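You operate a simulated robot arm through the tools that you are given. There is no shell and no other tool. Be economical: measure what you need, move in short steps, check, and stop when the job is done.

You run a simulated robot arm. Do the job below in one go: nothing can be reset, and whatever is moved stays where it is left.

JOB
Fit the divider in the white box and pack two minis.
Fine: plain in cell one, nutty in cell two; shut the lid.

It is judged by the outcome, as a careful person would: the job done as asked, and still so three seconds after it is handed in. It fails if anything else is knocked over, pushed out of place, dropped, spilled or broken. Lids that push on must go on centred and level and be pressed home; caps that screw on are set level and turned clockwise until they are tight.

ROBOT AND FRAMES
A 7-joint arm with a two-finger parallel gripper, fixed in place. Base frame: the origin is at the foot of the arm, x ahead of it, y to its left, z up. Readings come in mm, degrees, newtons and seconds.
With the tool pointing down near the work surface it reaches from about 360 to 780 mm from the base axis. Its first joint turns from -166.0 to 166.0 degrees. Payload 3.91 kg.
The tool frame sits at the grasp point between the pads (the TCP): z along the fingers, y along the line on which they close. The tips reach 30 mm beyond it. The gripper opens to 110 mm. The fingers are 20 mm wide and 10 mm thick; the gripper's body (48 by 112 mm) begins 55 mm behind the TCP.
Orientation is that of the tool frame in the base frame, as a unit quaternion [w, x, y, z]. With the fingers straight down and closing along the base's y, the tool's x points along the base's -x, its y along +y and its z along -z.

CONTROLS
- The arm moves only by the tool play_rows. Its argument "commands" is one flat list of numbers, 7 for each row, row after row: the shift along the tool's x, y, z in cm, then the turn, a rotation vector about the tool's x, y, z in degrees, then the gripper command, from -1 (fully open) to 1 (shut), values between in proportion. In form: [x, y, z, rx, ry, rz, claw, x, y, z, rx, ry, rz, claw, ...]. A call has 1 to 20 rows; each row is the pose to reach, as a shift and turn from the pose commanded when the call began, along the tool's axes at that moment. A row lasts 0.2 s, in which the tool goes at most 50 mm and 8.6 degrees; a call with a longer step from one row to the next is refused whole, and so is a gripper value outside its range. A pose out of reach is approached as far as the arm can. The call stops where the force on the tool passes 40 N (or 10 N more than at its start, if that is more) or the arm is blocked; 0.2 s more then pass. Each finger travels about 153 mm/s and halts on what it meets, pressing with about 34 N; the grip force reading is that of the motor and also rises with nothing between the fingers. The clock runs only during rows and for 0.2 s after the last one: add rows that repeat a pose to give the fingers time. The reply holds the time, the measured pose of the TCP, the force on the tool along the base axes, the opening and the grip force, in the units named above and with some noise, and new pictures: "views" is both (left out), scene, wrist or none.
- Cameras (640 x 400 px; columns grow to the right, rows downward): "scene" is fixed at [51, 499.1, 1627.1]; the picture's right is [-0.68, -0.74, 0.00], its down [-0.35, 0.32, -0.88] and it looks along [0.65, -0.60, -0.48] (base axes); focal length 314 px, centre (320, 200). "wrist" rides on the gripper at [-36, 0, -57] in the tool frame; the picture's right is [0.00, -1.00, 0.00], its down [0.97, 0.00, -0.24] and it looks along [0.24, 0.00, 0.97] (tool axes); focal length 218 px, centre (320, 200). There is no depth. A picture from a camera that has moved, and an enlarged one, comes with that camera's place and axes in the base frame and with its lens.
- raise_lower(by): slides the trunk up (or, below 0, down) by that many mm; the arm rides with it, the base frame stays. It gives what a move gives, with no picture.
- zoom(camera, box): a new picture of the part [left, top, right, bottom] of that camera's present view, enlarged. The clock stands still meanwhile.
- finish_job(): hands the job in; it is judged then, once.

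Work in short steps. Places have to be worked out from the pictures, the camera data and where the tool is seen: move nearer, look again, correct. Check each grasp and each placing, and mend what went wrong. You have 120 turns and 170 pictures in all, those below and enlarged ones among them. Open the gripper and draw the arm clear of the work before you hand the job in, unless the task says otherwise; then end with one line.

The tools are called after ">>>" as name(argument=value, ...) on one line, values as JSON. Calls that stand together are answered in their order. play_rows: Moves the arm, as the interface text tells. Its arguments: {"type":"object","properties":{"commands":{"type":"array","items":{"type":"number"}},"views":{"type":"string","enum":["both","scene","wrist","none"]}},"required":["commands"]} The other tools are called the same way: raise_lower (by) slides the trunk up or down; zoom (camera, box) takes an enlarged picture of a part of a camera's view; finish_job () hands the job in.

At the start:

```text
time_s: 0.0
tcp_pos: [411.0, -8.4, 1429.3]
ee_rot: [0.0, 0.0, 1.0, 0.0]
wrist_force: [-0.2, 0.0, 0.2]
finger_gap: 110.1
grasp_force: 0.0
trunk travel left (down, up): [-575.0, 35.0]
```

scene: 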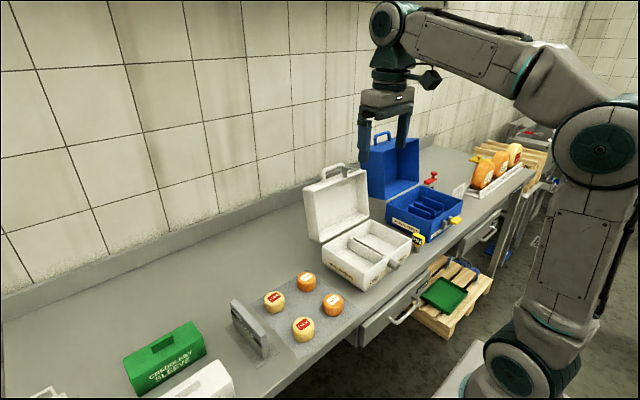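
wrist: 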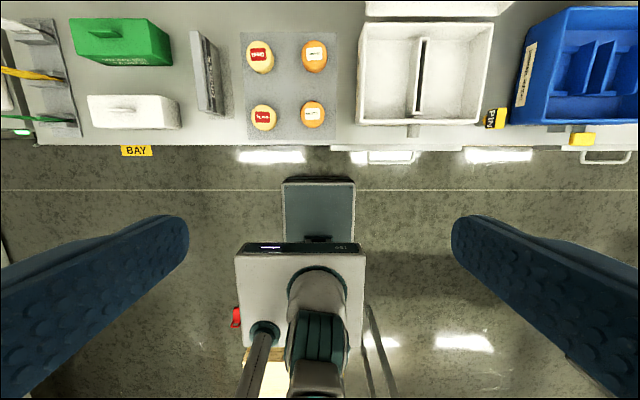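

I'll look closer at the work area first: the white box, the minis and the upright grey item.

>>> zoom(camera="scene", box=[220, 150, 480, 370])

>>> zoom(camera="wrist", box=[180, 0, 520, 160])

>>> zoom(camera="wrist", box=[0, 0, 240, 160])

>>> zoom(camera="scene", box=[0, 280, 280, 400])

```text
1.82 times, centred on (350, 260) of scene
camera zoom: at [51.0, 499.1, 1627.1], right [-0.68, -0.74, 0.0], down [-0.35, 0.32, -0.88], along [0.65, -0.6, -0.48], focal length 570 px, centre (266, 91)
```

zoom: 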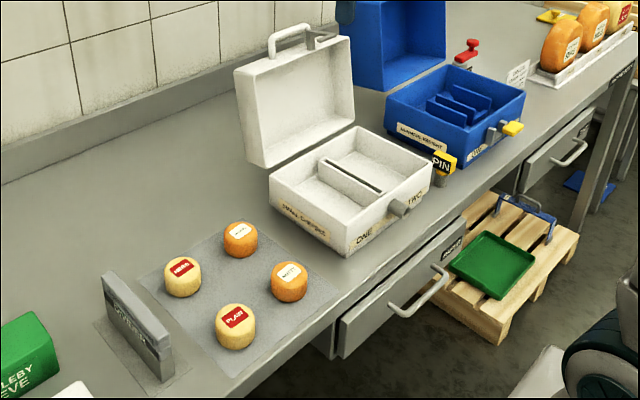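

```text
1.88 times, centred on (350, 80) of wrist
camera zoom: at [446.9, -7.2, 1486.7], right [0.0, -1.0, 0.0], down [-0.97, 0.0, 0.24], along [-0.24, 0.0, -0.97], focal length 411 px, centre (264, 426)
```

zoom: 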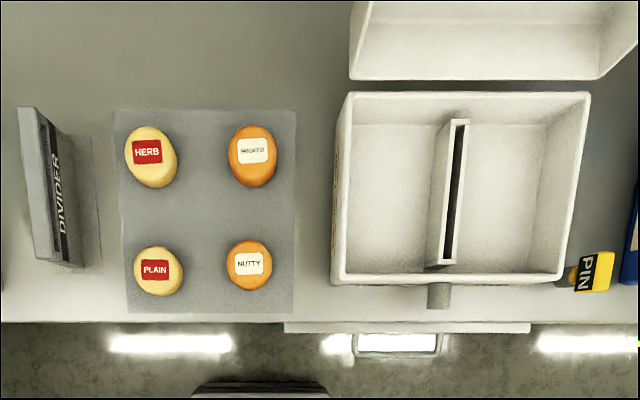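

```text
2.50 times, centred on (120, 80) of wrist
camera zoom: at [446.9, -7.2, 1486.7], right [0.0, -1.0, 0.0], down [-0.97, 0.0, 0.24], along [-0.24, 0.0, -0.97], focal length 546 px, centre (820, 500)
```

zoom: 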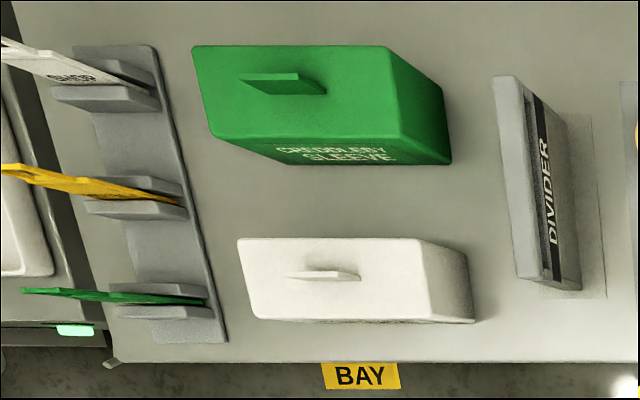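

```text
2.29 times, centred on (140, 340) of scene
camera zoom: at [51.0, 499.1, 1627.1], right [-0.68, -0.74, 0.0], down [-0.35, 0.32, -0.88], along [0.65, -0.6, -0.48], focal length 717 px, centre (731, -120)
```

zoom: 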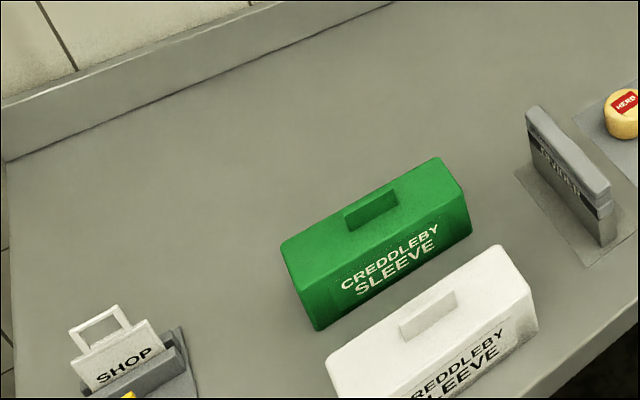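

The divider stands at about y=243 with the minis beside it. Box cell ONE is on the +y side and the divider slot is in its middle. I'll move above the minis and divider, then lower the trunk for a closer look.

>>> play_rows(commands=[-2.5, 3.3, 0, 0, 0, 0, -1, -5, 6.6, 0, 0, 0, 0, -1, -7.5, 9.9, 0, 0, 0, 0, -1, -10, 13.2, 0, 0, 0, 0, -1, -12.5, 16.5, 0, 0, 0, 0, -1, -15, 19.8, 0, 0, 0, 0, -1, -15, 19.8, 0, 0, 0, 0, -1], views="none")

>>> raise_lower(by=-250)

>>> play_rows(commands=[0, 0, 0, 0, 0, 0, -1], views="both")

```text
time_s: 1.6
tcp_pos: [548.1, 183.2, 1418.8]
ee_rot: [0.0, 0.0, 1.0, 0.0]
wrist_force: [0.2, -0.5, -0.2]
finger_gap: 109.9
grasp_force: 0.0
out of reach, approached as far as the arm can: row 6, 7
trunk travel left (down, up): [-575.0, 35.0]
```

```text
time_s: 4.2
tcp_pos: [549.2, 181.2, 1169.5]
ee_rot: [0.0, 0.0, 1.0, 0.0]
wrist_force: [0.1, 0.0, -0.1]
finger_gap: 109.9
grasp_force: 0.1
trunk travel left (down, up): [-325.0, 285.0]
```

```text
time_s: 4.6
tcp_pos: [548.6, 183.8, 1168.3]
ee_rot: [-0.001, 0.001, 1.0, 0.0]
wrist_force: [0.3, -0.3, -0.3]
finger_gap: 110.0
grasp_force: 0.0
trunk travel left (down, up): [-325.0, 285.0]
camera wrist: at [583.8, 183.4, 1226.5], right [0.0, -1.0, 0.0], down [-0.97, 0.0, 0.24], along [-0.24, 0.0, -0.97], focal length 218 px, centre (320, 200)
```

scene: 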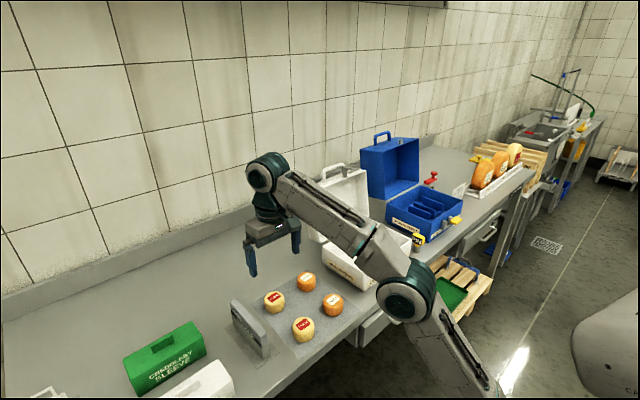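
wrist: 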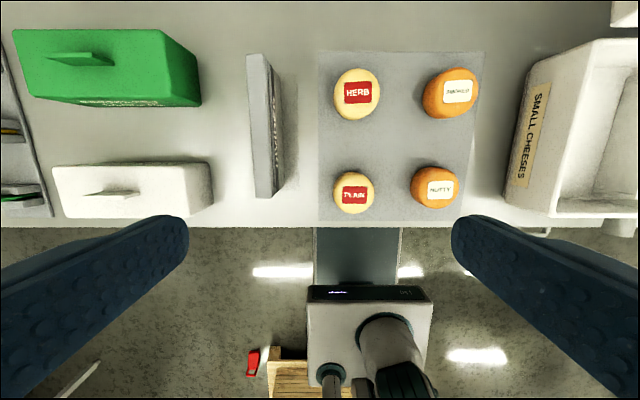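

>>> zoom(camera="wrist", box=[210, 30, 370, 230])

>>> zoom(camera="scene", box=[210, 280, 310, 370])

```text
2.00 times, centred on (290, 130) of wrist
camera zoom: at [583.8, 183.4, 1226.5], right [0.0, -1.0, 0.0], down [-0.97, 0.0, 0.24], along [-0.24, 0.0, -0.97], focal length 436 px, centre (380, 340)
```

zoom: 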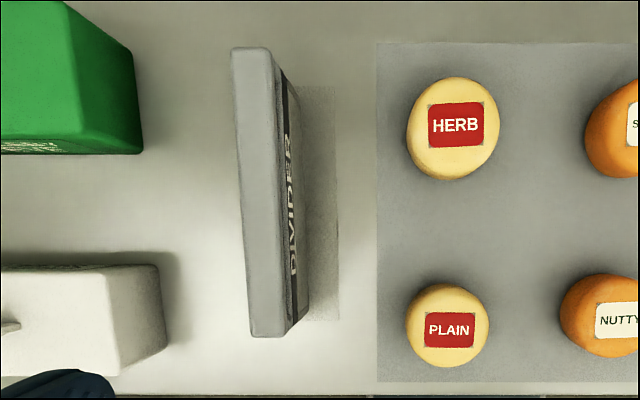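

```text
4.44 times, centred on (260, 325) of scene
camera zoom: at [51.0, 499.1, 1627.1], right [-0.68, -0.74, 0.0], down [-0.35, 0.32, -0.88], along [0.65, -0.6, -0.48], focal length 1394 px, centre (587, -356)
```

zoom: 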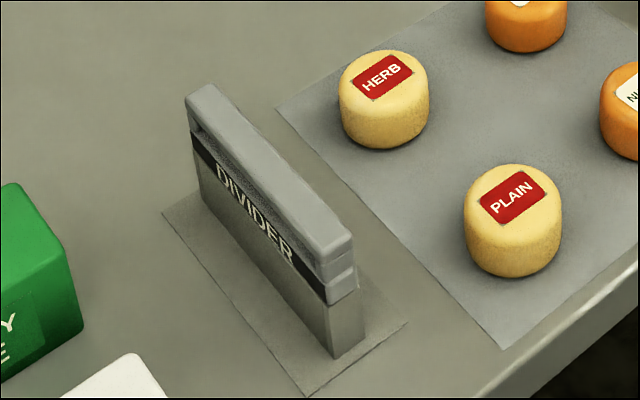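

Triangulated, the divider's top is at z≈969, x 522–676, y 241–261. PLAIN is at about (517,134) and NUTTY at about (526,11). Next I'll look into the box from above.

>>> play_rows(commands=[0, -4.9, 0, 0, 0, 0, -1, 0, -9.8, 0, 0, 0, 0, -1, 0, -14.7, 0, 0, 0, 0, -1, 0, -19.6, 0, 0, 0, 0, -1, 0, -24.5, 0, 0, 0, 0, -1, 0, -29.4, 0, 0, 0, 0, -1, 0, -29.4, 0, 0, 0, 0, -1], views="both")

>>> zoom(camera="wrist", box=[200, 0, 440, 220])

>>> zoom(camera="scene", box=[290, 150, 480, 300])

```text
time_s: 6.2
tcp_pos: [548.8, -112.1, 1167.8]
ee_rot: [0.001, 0.001, 1.0, 0.0]
wrist_force: [0.0, -0.5, -0.3]
finger_gap: 110.0
grasp_force: 0.0
trunk travel left (down, up): [-325.0, 285.0]
camera wrist: at [584.1, -111.6, 1226.2], right [0.0, -1.0, 0.0], down [-0.97, 0.0, 0.24], along [-0.24, 0.0, -0.97], focal length 218 px, centre (320, 200)
```

scene: 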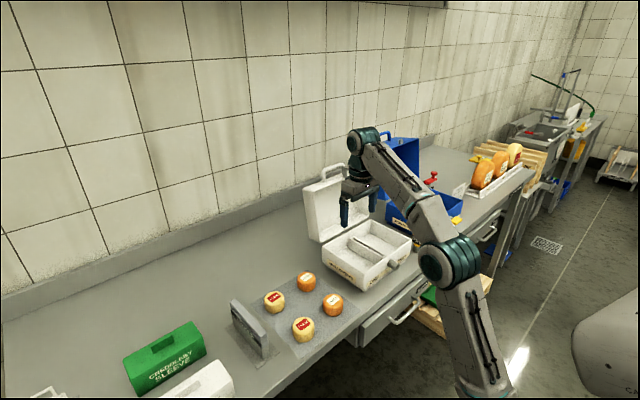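
wrist: 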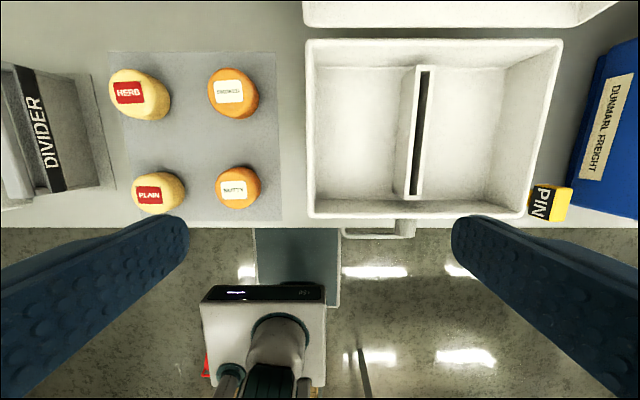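

```text
1.82 times, centred on (320, 110) of wrist
camera zoom: at [584.1, -111.6, 1226.2], right [0.0, -1.0, 0.0], down [-0.97, 0.0, 0.24], along [-0.24, 0.0, -0.97], focal length 397 px, centre (320, 364)
```

zoom: 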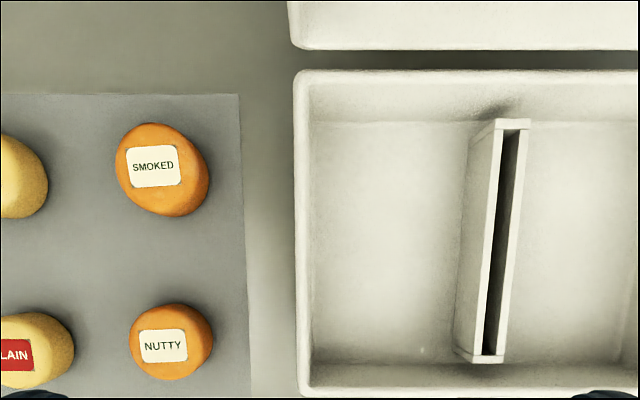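

```text
2.67 times, centred on (385, 225) of scene
camera zoom: at [51.0, 499.1, 1627.1], right [-0.68, -0.74, 0.0], down [-0.35, 0.32, -0.88], along [0.65, -0.6, -0.48], focal length 837 px, centre (147, 133)
```

zoom: 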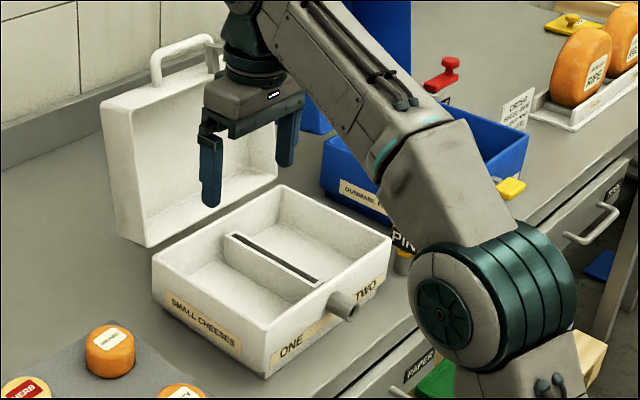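

>>> zoom(camera="wrist", box=[380, 50, 460, 110])

>>> zoom(camera="wrist", box=[380, 160, 460, 220])

>>> zoom(camera="wrist", box=[0, 50, 130, 220])

>>> zoom(camera="scene", box=[225, 290, 285, 365])

```text
6.67 times, centred on (420, 80) of wrist
camera zoom: at [584.1, -111.6, 1226.2], right [0.0, -1.0, 0.0], down [-0.97, 0.0, 0.24], along [-0.24, 0.0, -0.97], focal length 1455 px, centre (-347, 1000)
```

zoom: 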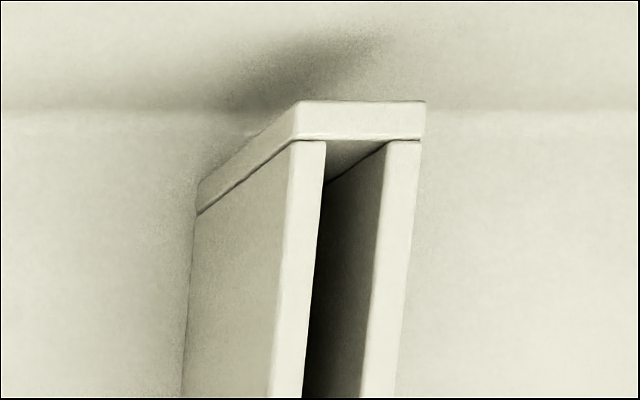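

```text
6.67 times, centred on (420, 190) of wrist
camera zoom: at [584.1, -111.6, 1226.2], right [0.0, -1.0, 0.0], down [-0.97, 0.0, 0.24], along [-0.24, 0.0, -0.97], focal length 1455 px, centre (-347, 267)
```

zoom: 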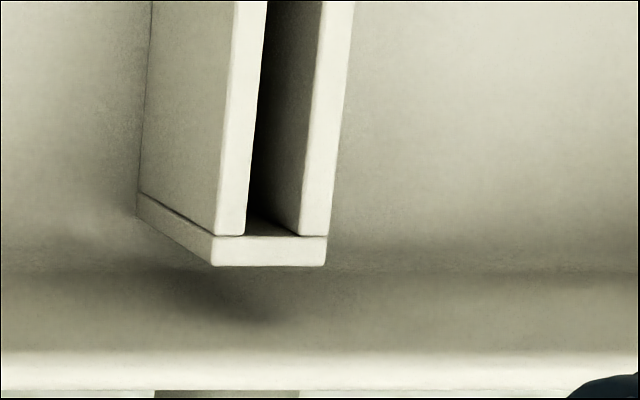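

```text
2.35 times, centred on (65, 135) of wrist
camera zoom: at [584.1, -111.6, 1226.2], right [0.0, -1.0, 0.0], down [-0.97, 0.0, 0.24], along [-0.24, 0.0, -0.97], focal length 514 px, centre (920, 353)
```

zoom: 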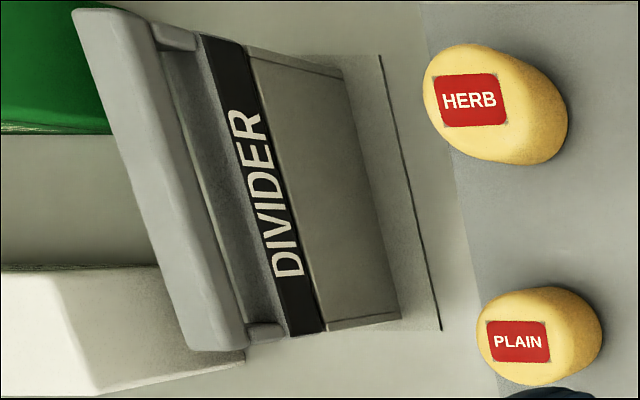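

```text
5.33 times, centred on (255, 328) of scene
camera zoom: at [51.0, 499.1, 1627.1], right [-0.68, -0.74, 0.0], down [-0.35, 0.32, -0.88], along [0.65, -0.6, -0.48], focal length 1673 px, centre (667, -480)
```

zoom: 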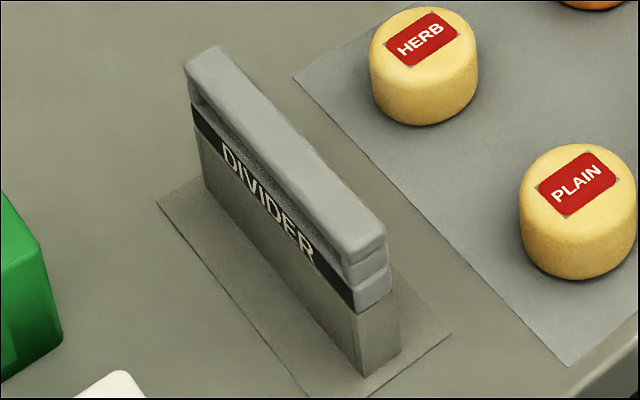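

The divider's label flange sits on a grey holder shaped like the box's ridge (blade in slot), with cap and flange at z≈928–969. I'll go above the divider to measure its centre.

>>> play_rows(commands=[-0.5, 4, 0, 0, 0, 0, -1, -1, 8, 0, 0, 0, 0, -1, -1.5, 12, 0, 0, 0, 0, -1, -2, 16, 1, 0, 0, 0, -1, -2.5, 20, 2, 0, 0, 0, -1, -3, 24, 4, 0, 0, 0, -1, -3.7, 28, 6, 0, 0, 0, -1, -4.4, 32, 8, 0, 0, 0, -1, -5.1, 36.3, 9.5, 0, 0, 0, -1, -5.1, 36.3, 10.8, 0, 0, 0, -1, -5.1, 36.3, 10.8, 0, 0, 0, -1], views="both")

>>> zoom(camera="wrist", box=[240, 50, 400, 350])

```text
time_s: 8.6
tcp_pos: [599.6, 250.5, 1061.6]
ee_rot: [0.0, 0.0, 1.0, 0.0]
wrist_force: [-0.7, -0.7, 0.0]
finger_gap: 110.0
grasp_force: 0.0
trunk travel left (down, up): [-325.0, 285.0]
camera wrist: at [635.0, 252.0, 1119.0], right [0.0, -1.0, 0.0], down [-0.97, 0.0, 0.24], along [-0.24, 0.0, -0.97], focal length 218 px, centre (320, 200)
```

scene: 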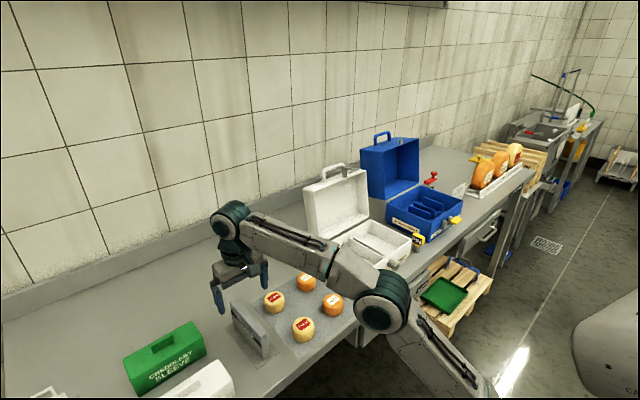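
wrist: 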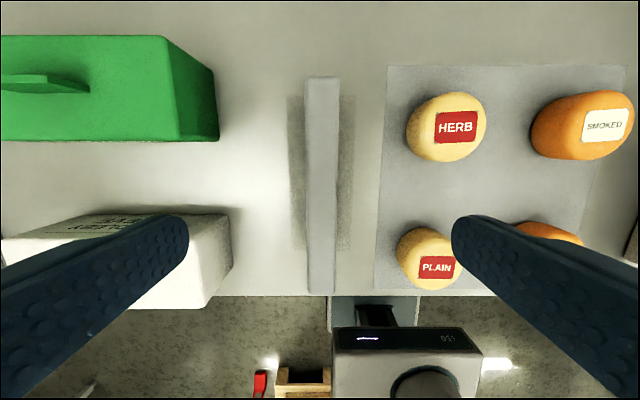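

```text
1.33 times, centred on (320, 200) of wrist
camera zoom: at [635.0, 252.0, 1119.0], right [0.0, -1.0, 0.0], down [-0.97, 0.0, 0.24], along [-0.24, 0.0, -0.97], focal length 291 px, centre (320, 200)
```

zoom: 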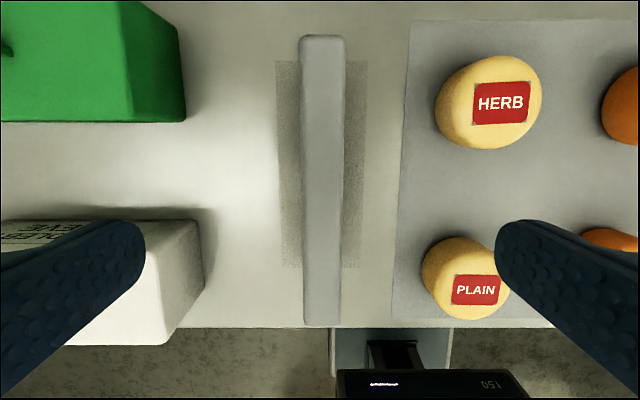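

The divider's centre is at about (599.2, 251), aligned with x. I'll narrow the gripper to about 50 mm and descend to z≈963 so the pads span cap and flange.

>>> play_rows(commands=[0, 0, 0, 0, 0, 0, 0.1, 0, 0.05, 2, 0, 0, 0, 0.1, 0, 0.05, 4, 0, 0, 0, 0.1, 0, 0.05, 6, 0, 0, 0, 0.1, 0, 0.05, 8, 0, 0, 0, 0.1, 0, 0.05, 9.3, 0, 0, 0, 0.1, 0, 0.05, 9.85, 0, 0, 0, 0.1, 0, 0.05, 9.85, 0, 0, 0, 0.1], views="both")

>>> zoom(camera="scene", box=[200, 250, 300, 370])

```text
time_s: 10.4
tcp_pos: [598.8, 252.8, 962.3]
ee_rot: [0.0, 0.0, 1.0, 0.0]
wrist_force: [0.3, 0.1, 0.4]
finger_gap: 49.2
grasp_force: 0.1
trunk travel left (down, up): [-325.0, 285.0]
camera wrist: at [634.7, 252.8, 1020.2], right [0.0, -1.0, 0.0], down [-0.97, 0.0, 0.24], along [-0.24, 0.0, -0.97], focal length 218 px, centre (320, 200)
```

scene: 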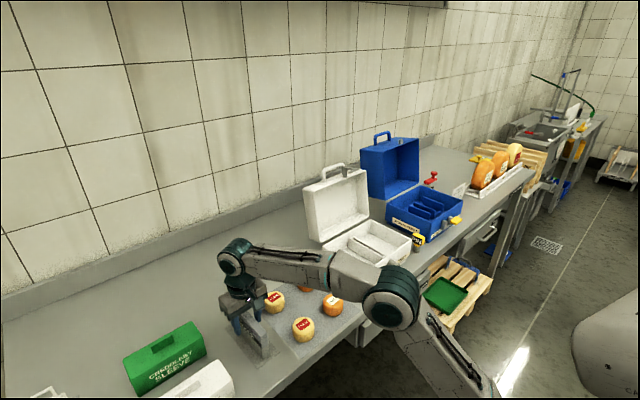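
wrist: 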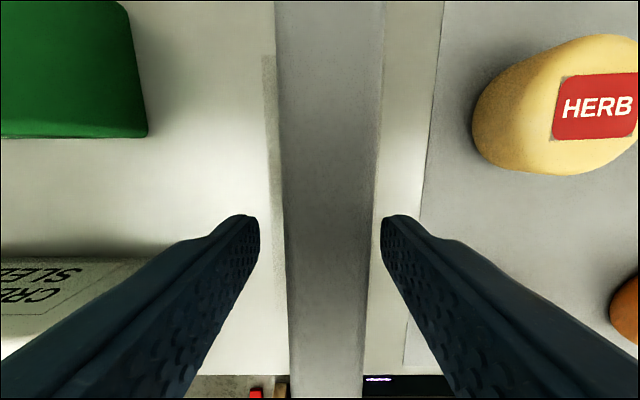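

```text
3.33 times, centred on (250, 310) of scene
camera zoom: at [51.0, 499.1, 1627.1], right [-0.68, -0.74, 0.0], down [-0.35, 0.32, -0.88], along [0.65, -0.6, -0.48], focal length 1046 px, centre (553, -167)
```

zoom: 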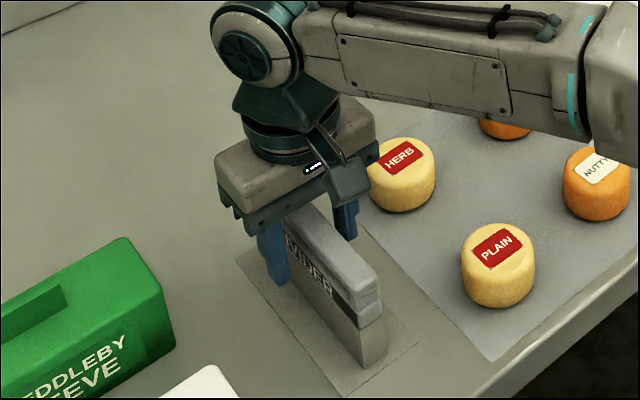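

The divider is about 2 mm to −y of the finger centre, so I'll correct for that and close.

>>> play_rows(commands=[0, -0.2, 0, 0, 0, 0, 0.1, 0, -0.2, 0, 0, 0, 0, 0.1, 0, -0.2, 0, 0, 0, 0, 0.5, 0, -0.2, 0, 0, 0, 0, 1, 0, -0.2, 0, 0, 0, 0, 1, 0, -0.2, 0, 0, 0, 0, 1], views="wrist")

```text
time_s: 11.8
tcp_pos: [599.4, 250.0, 963.0]
ee_rot: [0.0, 0.0, 1.0, 0.001]
wrist_force: [0.3, -0.2, -0.1]
finger_gap: 21.5
grasp_force: 33.6
trunk travel left (down, up): [-325.0, 285.0]
camera wrist: at [634.7, 250.9, 1020.3], right [0.0, -1.0, 0.0], down [-0.97, 0.0, 0.24], along [-0.24, 0.0, -0.97], focal length 218 px, centre (320, 200)
```

wrist: 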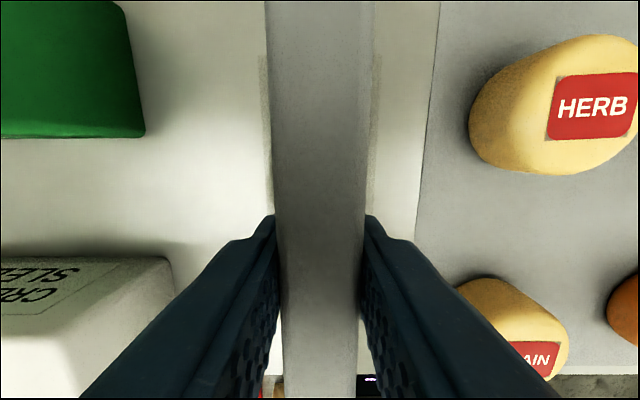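

The cap is held at 21.5 mm with the arm unloaded. I'll lift slowly straight up 30 mm and check.

>>> play_rows(commands=[0, 0, -0.5, 0, 0, 0, 1, 0, 0, -1, 0, 0, 0, 1, 0, 0, -1.5, 0, 0, 0, 1, 0, 0, -2, 0, 0, 0, 1, 0, 0, -2.5, 0, 0, 0, 1, 0, 0, -3, 0, 0, 0, 1, 0, 0, -3, 0, 0, 0, 1], views="none")

>>> zoom(camera="scene", box=[200, 250, 300, 370])

```text
time_s: 13.4
tcp_pos: [599.3, 250.2, 991.3]
ee_rot: [0.001, -0.001, 1.0, 0.001]
wrist_force: [1.0, 0.2, -1.5]
finger_gap: 21.7
grasp_force: 33.9
trunk travel left (down, up): [-325.0, 285.0]
```

```text
3.33 times, centred on (250, 310) of scene
camera zoom: at [51.0, 499.1, 1627.1], right [-0.68, -0.74, 0.0], down [-0.35, 0.32, -0.88], along [0.65, -0.6, -0.48], focal length 1046 px, centre (553, -167)
```

zoom: 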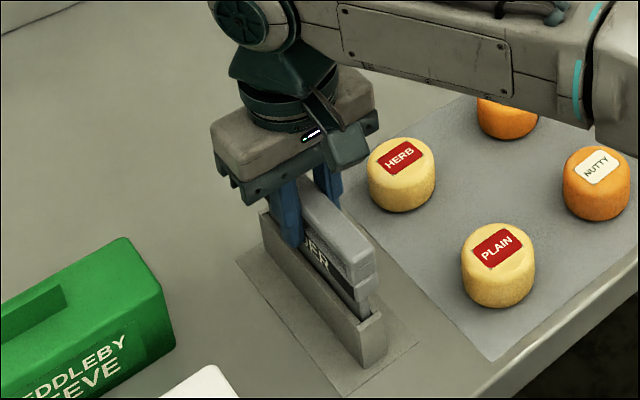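

The blade is sliding out of the holder cleanly. I'll lift 90 mm more.

>>> play_rows(commands=[0, 0, -1, 0, 0, 0, 1, 0, 0, -2, 0, 0, 0, 1, 0, 0, -3, 0, 0, 0, 1, 0, 0, -4.5, 0, 0, 0, 1, 0, 0, -6, 0, 0, 0, 1, 0, 0, -7.5, 0, 0, 0, 1, 0, 0, -9, 0, 0, 0, 1, 0, 0, -9, 0, 0, 0, 1], views="wrist")

>>> zoom(camera="scene", box=[200, 220, 320, 370])

```text
time_s: 15.2
tcp_pos: [599.2, 249.9, 1082.5]
ee_rot: [0.0, 0.0, 1.0, 0.0]
wrist_force: [0.1, -0.3, -1.5]
finger_gap: 21.6
grasp_force: 34.1
trunk travel left (down, up): [-325.0, 285.0]
camera wrist: at [635.0, 250.5, 1139.9], right [0.0, -1.0, 0.0], down [-0.97, 0.0, 0.24], along [-0.24, 0.0, -0.97], focal length 218 px, centre (320, 200)
```

wrist: 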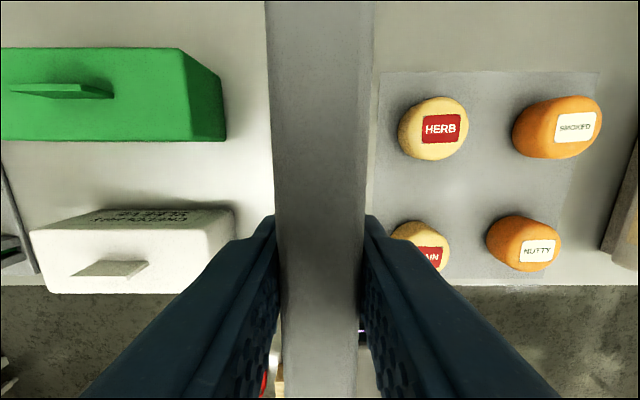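

```text
2.67 times, centred on (260, 295) of scene
camera zoom: at [51.0, 499.1, 1627.1], right [-0.68, -0.74, 0.0], down [-0.35, 0.32, -0.88], along [0.65, -0.6, -0.48], focal length 837 px, centre (480, -53)
```

zoom: 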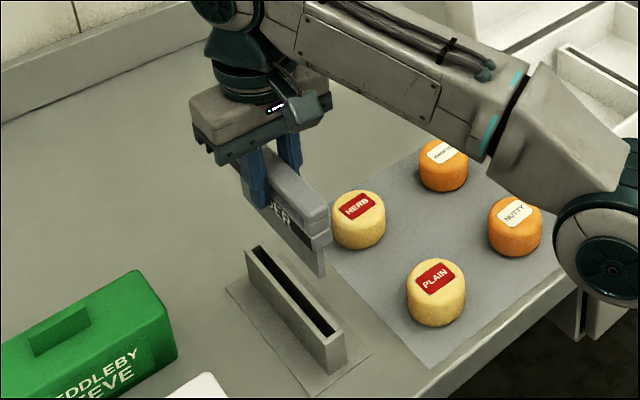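

The divider is out, with a blade about 40 mm deep. I'll carry it across at z≈1100 to y≈−150, beside the slot, so the wrist camera can see the slot past the blade.

>>> play_rows(commands=[0, 0, -1, 0, 0, 0, 1, 0, 0, -1.75, 0, 0, 0, 1, 0.1, -2, -1.75, 0, 0, 0, 1, 0.1, -5, -1.75, 0, 0, 0, 1, 0.2, -8, -1.75, 0, 0, 0, 1, 0.3, -11, -1.75, 0, 0, 0, 1, 0.46, -14, -1.75, 0, 0, 0, 1, 0.46, -17, -1.75, 0, 0, 0, 1, 0.46, -20, -1.75, 0, 0, 0, 1, 0.46, -23, -1.75, 0, 0, 0, 1, 0.46, -26, -1.75, 0, 0, 0, 1, 0.46, -29, -1.75, 0, 0, 0, 1, 0.46, -32, -1.75, 0, 0, 0, 1, 0.46, -35, -1.75, 0, 0, 0, 1, 0.46, -37.5, -1.75, 0, 0, 0, 1, 0.46, -39.5, -1.75, 0, 0, 0, 1, 0.46, -40, -1.75, 0, 0, 0, 1, 0.46, -40, -1.75, 0, 0, 0, 1], views="both")

>>> zoom(camera="wrist", box=[370, 40, 480, 280])

```text
time_s: 19.0
tcp_pos: [595.2, -151.1, 1099.7]
ee_rot: [0.0, 0.0, 1.0, 0.0]
wrist_force: [-0.5, -0.1, -0.8]
finger_gap: 21.7
grasp_force: 34.1
trunk travel left (down, up): [-325.0, 285.0]
camera wrist: at [630.0, -150.0, 1157.2], right [0.0, -1.0, 0.0], down [-0.97, 0.0, 0.24], along [-0.24, 0.0, -0.97], focal length 218 px, centre (320, 200)
```

scene: 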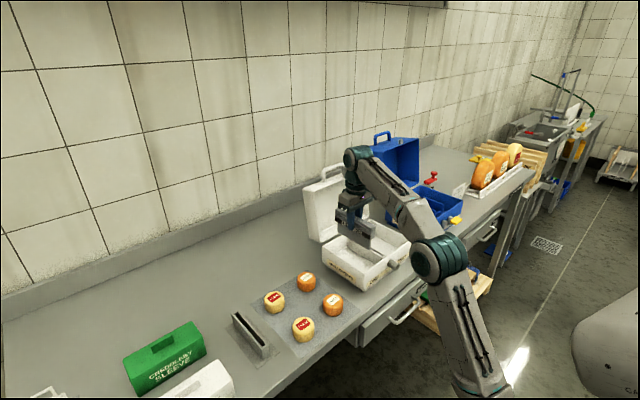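
wrist: 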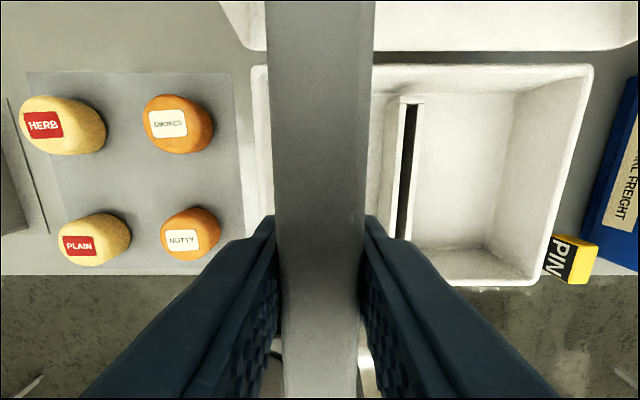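

```text
1.67 times, centred on (425, 160) of wrist
camera zoom: at [630.0, -150.0, 1157.2], right [0.0, -1.0, 0.0], down [-0.97, 0.0, 0.24], along [-0.24, 0.0, -0.97], focal length 364 px, centre (145, 267)
```

zoom: 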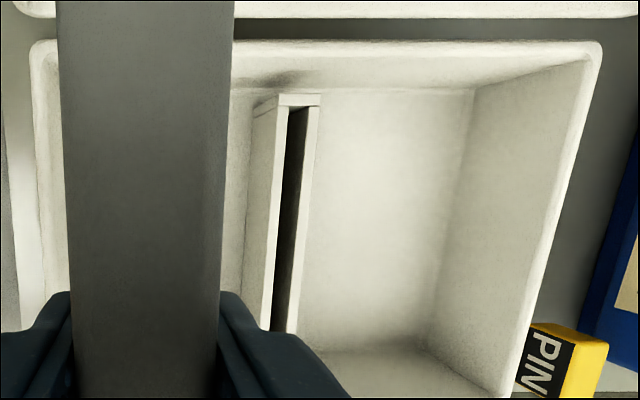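

>>> zoom(camera="wrist", box=[380, 80, 440, 120])

>>> play_rows(commands=[0, -2.5, 0, 0, 0, 0, 1, 0, -5, 0, 0, 0, 0, 1, 0, -7.5, 0, 0, 0, 0, 1, 0, -10, 0, 0, 0, 0, 1, 0, -12.5, 0, 0, 0, 0, 1, 0, -15, 0, 0, 0, 0, 1, 0, -16.6, 0, 0, 0, 0, 1, 0, -16.6, 0, 0, 0, 0, 1, 0, -16.6, 0, 0, 0, 0, 1], views="wrist")

>>> zoom(camera="wrist", box=[200, 80, 260, 120])

```text
10.00 times, centred on (410, 100) of wrist
camera zoom: at [630.0, -150.0, 1157.2], right [0.0, -1.0, 0.0], down [-0.97, 0.0, 0.24], along [-0.24, 0.0, -0.97], focal length 2183 px, centre (-580, 1200)
```

zoom: 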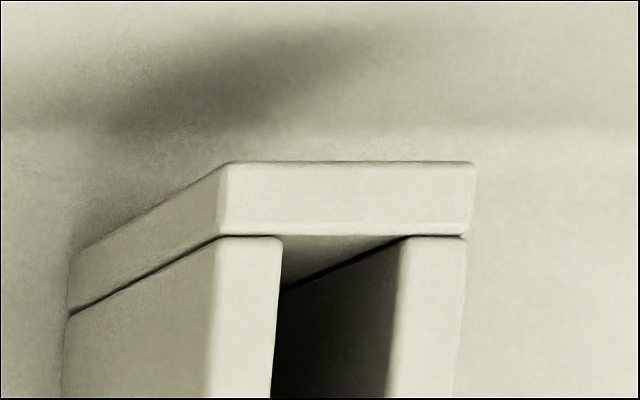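

```text
time_s: 21.0
tcp_pos: [590.9, -279.9, 1095.3]
ee_rot: [0.001, 0.001, 1.0, 0.0]
wrist_force: [0.3, 0.7, -1.6]
finger_gap: 21.7
grasp_force: 33.7
out of reach, approached as far as the arm can: row 5, 6, 7, 8, 9
trunk travel left (down, up): [-325.0, 285.0]
camera wrist: at [626.0, -279.7, 1152.8], right [0.0, -1.0, 0.0], down [-0.97, 0.0, 0.24], along [-0.24, 0.0, -0.97], focal length 218 px, centre (320, 200)
```

wrist: 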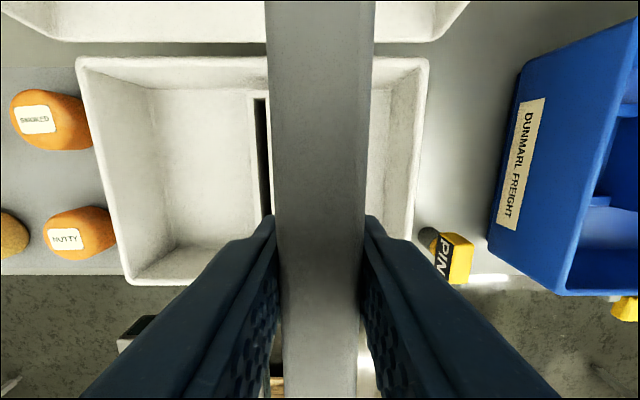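

```text
10.00 times, centred on (230, 100) of wrist
camera zoom: at [626.0, -279.7, 1152.8], right [0.0, -1.0, 0.0], down [-0.97, 0.0, 0.24], along [-0.24, 0.0, -0.97], focal length 2183 px, centre (1220, 1200)
```

zoom: 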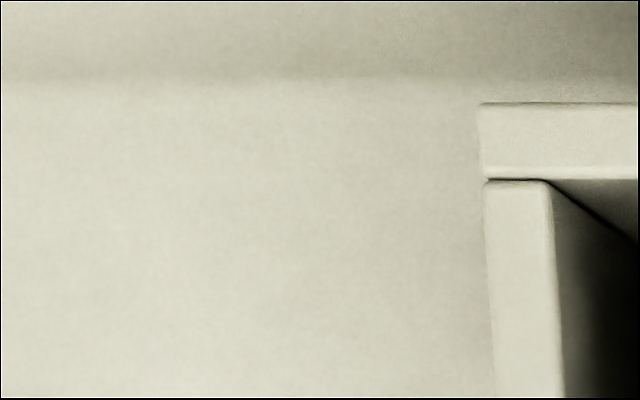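

Triangulation puts the ridge top at z≈956, the slot centre at y≈−229.3 and its x centre at ≈593.8. I'll move above it and lower the blade to just over the slot to check.

>>> play_rows(commands=[0, 2, 0, 0, 0, 0, 1, -0.2, 4, 0, 0, 0, 0, 1, -0.33, 5.05, 0, 0, 0, 0, 1, -0.33, 5.05, 1.5, 0, 0, 0, 1, -0.33, 5.05, 3, 0, 0, 0, 1, -0.33, 5.05, 4, 0, 0, 0, 1, -0.33, 5.05, 4, 0, 0, 0, 1], views="wrist")

>>> zoom(camera="scene", box=[320, 190, 420, 290])

```text
time_s: 22.6
tcp_pos: [594.4, -230.8, 1057.0]
ee_rot: [0.0, 0.0, 1.0, 0.001]
wrist_force: [1.0, 0.3, -2.1]
finger_gap: 21.5
grasp_force: 34.2
trunk travel left (down, up): [-325.0, 285.0]
camera wrist: at [629.5, -230.1, 1113.8], right [0.0, -1.0, 0.0], down [-0.97, 0.0, 0.24], along [-0.24, 0.0, -0.97], focal length 218 px, centre (320, 200)
```

wrist: 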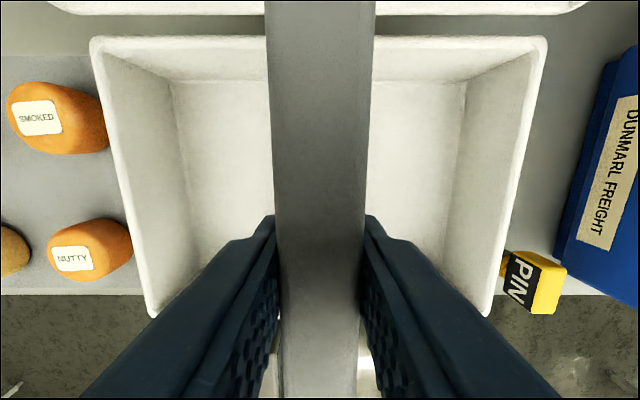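

```text
4.00 times, centred on (370, 240) of scene
camera zoom: at [51.0, 499.1, 1627.1], right [-0.68, -0.74, 0.0], down [-0.35, 0.32, -0.88], along [0.65, -0.6, -0.48], focal length 1255 px, centre (120, 40)
```

zoom: 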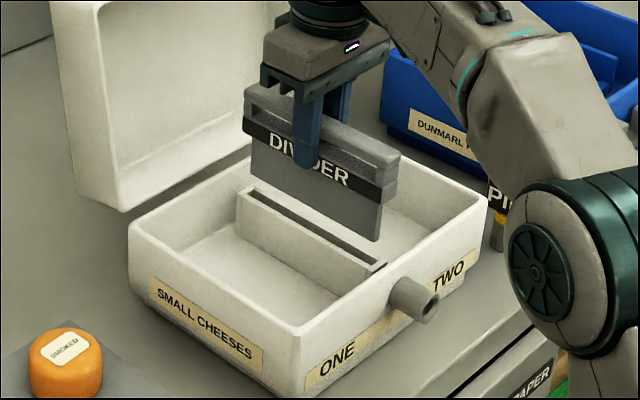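

The blade hangs over the slot; readings say y is about 1.2 mm too negative. I'll correct that, lower 20 mm and zoom tightly at both slot ends.

>>> play_rows(commands=[0, 0.12, 0, 0, 0, 0, 1, 0, 0.12, 1, 0, 0, 0, 1, 0, 0.12, 2, 0, 0, 0, 1, 0, 0.12, 2, 0, 0, 0, 1], views="none")

>>> zoom(camera="scene", box=[395, 235, 425, 265])

>>> zoom(camera="scene", box=[370, 220, 430, 265])

>>> zoom(camera="scene", box=[340, 215, 400, 260])

```text
time_s: 23.6
tcp_pos: [595.2, -230.0, 1035.9]
ee_rot: [0.001, 0.001, 1.0, 0.001]
wrist_force: [0.1, 0.0, -0.6]
finger_gap: 21.5
grasp_force: 34.2
trunk travel left (down, up): [-325.0, 285.0]
```

```text
13.33 times, centred on (410, 250) of scene
camera zoom: at [51.0, 499.1, 1627.1], right [-0.68, -0.74, 0.0], down [-0.35, 0.32, -0.88], along [0.65, -0.6, -0.48], focal length 4183 px, centre (-880, -467)
```

zoom: 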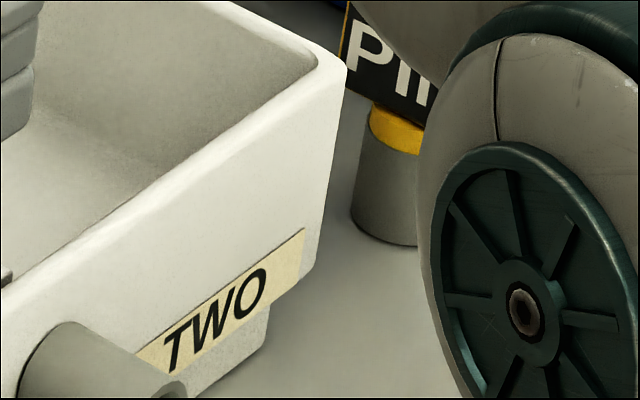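

```text
8.89 times, centred on (400, 242) of scene
camera zoom: at [51.0, 499.1, 1627.1], right [-0.68, -0.74, 0.0], down [-0.35, 0.32, -0.88], along [0.65, -0.6, -0.48], focal length 2789 px, centre (-391, -178)
```

zoom: 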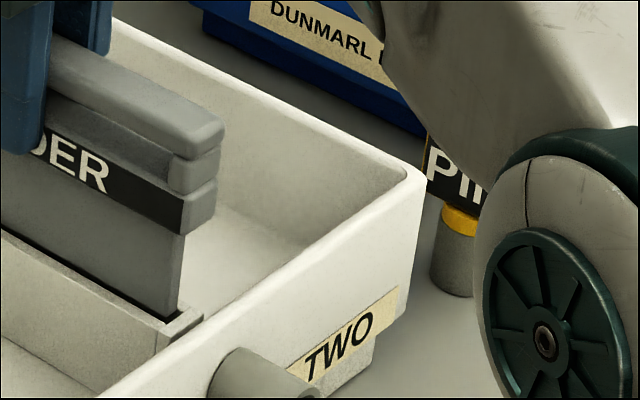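

```text
8.89 times, centred on (370, 238) of scene
camera zoom: at [51.0, 499.1, 1627.1], right [-0.68, -0.74, 0.0], down [-0.35, 0.32, -0.88], along [0.65, -0.6, -0.48], focal length 2789 px, centre (-124, -133)
```

zoom: 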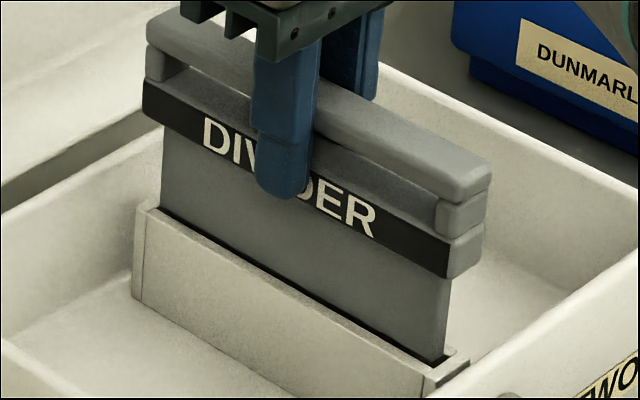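

>>> zoom(camera="scene", box=[372, 242, 396, 260])

>>> zoom(camera="scene", box=[350, 228, 374, 246])

```text
16.00 times, centred on (384, 251) of scene
camera zoom: at [51.0, 499.1, 1627.1], right [-0.68, -0.74, 0.0], down [-0.35, 0.32, -0.88], along [0.65, -0.6, -0.48], focal length 5020 px, centre (-704, -616)
```

zoom: 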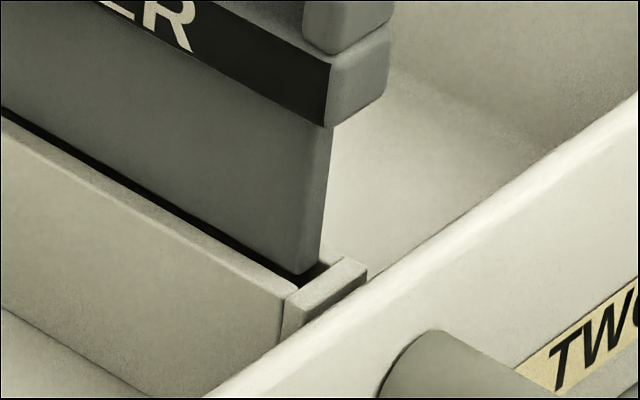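

```text
16.00 times, centred on (362, 237) of scene
camera zoom: at [51.0, 499.1, 1627.1], right [-0.68, -0.74, 0.0], down [-0.35, 0.32, -0.88], along [0.65, -0.6, -0.48], focal length 5020 px, centre (-352, -392)
```

zoom: 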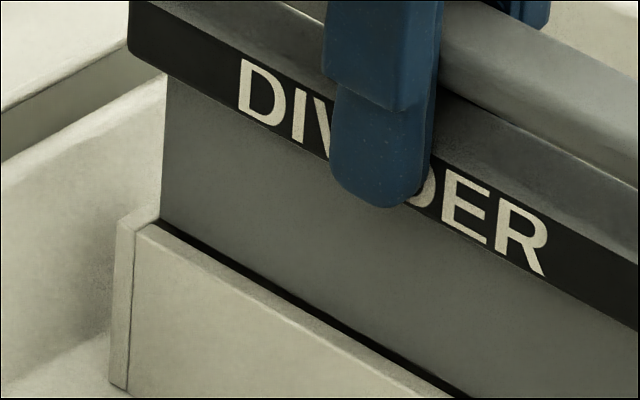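

The blade is about 2 mm above the slot and lined up visually. I'll ease down in small steps, relying on the force stop.

>>> play_rows(commands=[0, 0, 0.15, 0, 0, 0, 1, 0, 0, 0.3, 0, 0, 0, 1, 0, 0, 0.45, 0, 0, 0, 1, 0, 0, 0.6, 0, 0, 0, 1, 0, 0, 0.75, 0, 0, 0, 1, 0, 0, 0.9, 0, 0, 0, 1], views="none")

>>> zoom(camera="scene", box=[372, 242, 396, 260])

>>> zoom(camera="scene", box=[346, 228, 370, 246])

```text
time_s: 25.0
tcp_pos: [594.9, -230.3, 1027.9]
ee_rot: [0.0, 0.0, 1.0, 0.0]
wrist_force: [-0.2, 0.6, -1.8]
finger_gap: 21.6
grasp_force: 33.4
trunk travel left (down, up): [-325.0, 285.0]
```

```text
16.00 times, centred on (384, 251) of scene
camera zoom: at [51.0, 499.1, 1627.1], right [-0.68, -0.74, 0.0], down [-0.35, 0.32, -0.88], along [0.65, -0.6, -0.48], focal length 5020 px, centre (-704, -616)
```

zoom: 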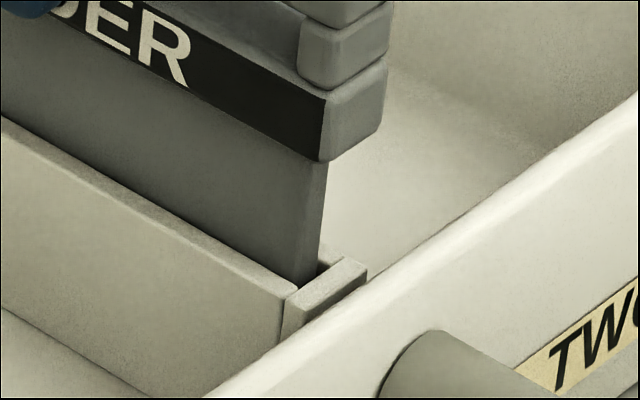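

```text
16.00 times, centred on (358, 237) of scene
camera zoom: at [51.0, 499.1, 1627.1], right [-0.68, -0.74, 0.0], down [-0.35, 0.32, -0.88], along [0.65, -0.6, -0.48], focal length 5020 px, centre (-288, -392)
```

zoom: 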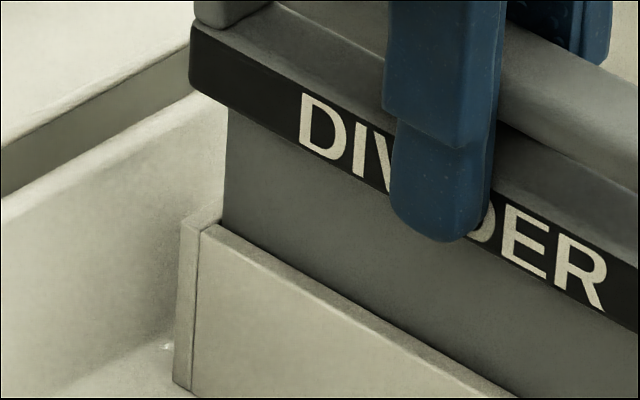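

The blade is in the slot with no force. I'll continue down until the flange seats at TCP z≈991.

>>> play_rows(commands=[0, 0, 0.4, 0, 0, 0, 1, 0, 0, 0.8, 0, 0, 0, 1, 0, 0, 1.2, 0, 0, 0, 1, 0, 0, 1.6, 0, 0, 0, 1, 0, 0, 2, 0, 0, 0, 1, 0, 0, 2.4, 0, 0, 0, 1, 0, 0, 2.8, 0, 0, 0, 1, 0, 0, 3.1, 0, 0, 0, 1, 0, 0, 3.4, 0, 0, 0, 1, 0, 0, 3.6, 0, 0, 0, 1, 0, 0, 3.8, 0, 0, 0, 1, 0, 0, 4, 0, 0, 0, 1], views="none")

>>> zoom(camera="scene", box=[340, 215, 400, 260])

```text
time_s: 27.6
tcp_pos: [594.7, -229.9, 991.2]
ee_rot: [0.003, 0.0, 1.0, -0.001]
wrist_force: [6.4, -1.8, 22.8]
finger_gap: 21.9
grasp_force: 33.8
trunk travel left (down, up): [-325.0, 285.0]
```

```text
8.89 times, centred on (370, 238) of scene
camera zoom: at [51.0, 499.1, 1627.1], right [-0.68, -0.74, 0.0], down [-0.35, 0.32, -0.88], along [0.65, -0.6, -0.48], focal length 2789 px, centre (-124, -133)
```

zoom: 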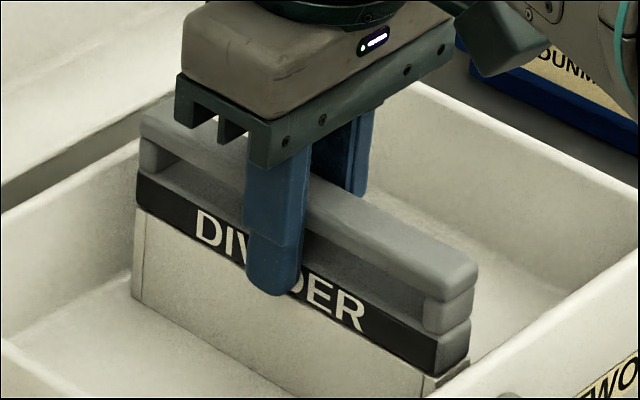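

The divider is seated at 991.2 with a flush flange. I'll release and rise.

>>> play_rows(commands=[0, 0, -0.15, 0, 0, 0, 1, 0, 0, -0.15, 0, 0, 0, 0.2, 0, 0, -0.15, 0, 0, 0, 0.2, 0, 0, -0.15, 0, 0, 0, 0.2, 0, 0, -2, 0, 0, 0, 0.2, 0, 0, -5, 0, 0, 0, 0.2, 0, 0, -9, 0, 0, 0, 0.2, 0, 0, -13, 0, 0, 0, 0.2, 0, 0, -13, 0, 0, 0, 0.2], views="both")

>>> zoom(camera="scene", box=[310, 180, 430, 290])

```text
time_s: 29.6
tcp_pos: [594.3, -230.9, 1118.0]
ee_rot: [-0.001, 0.0, 1.0, 0.0]
wrist_force: [0.4, -0.3, 0.2]
finger_gap: 44.0
grasp_force: 0.0
trunk travel left (down, up): [-325.0, 285.0]
camera wrist: at [629.4, -228.9, 1174.7], right [0.0, -1.0, 0.0], down [-0.97, 0.0, 0.24], along [-0.24, 0.0, -0.97], focal length 218 px, centre (320, 200)
```

scene: 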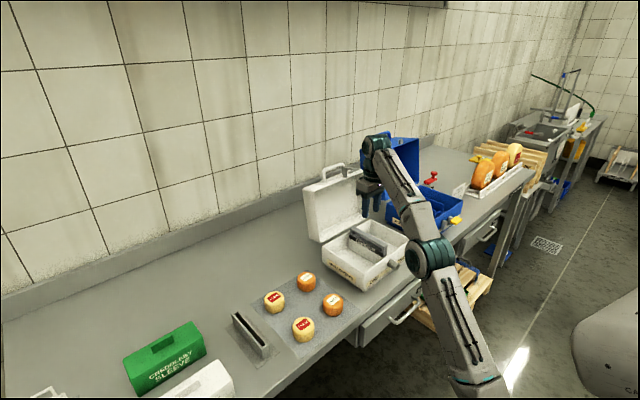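
wrist: 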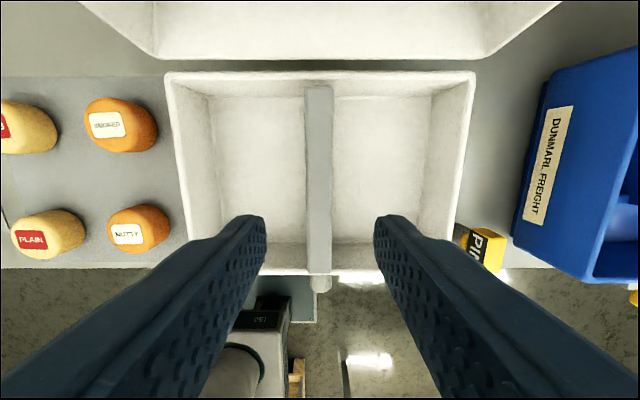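

```text
3.64 times, centred on (370, 235) of scene
camera zoom: at [51.0, 499.1, 1627.1], right [-0.68, -0.74, 0.0], down [-0.35, 0.32, -0.88], along [0.65, -0.6, -0.48], focal length 1141 px, centre (138, 73)
```

zoom: 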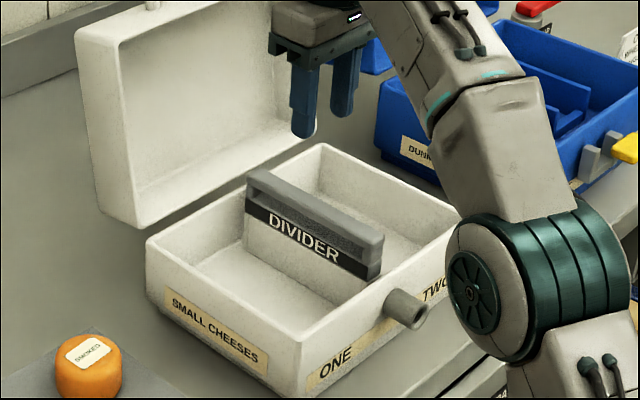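

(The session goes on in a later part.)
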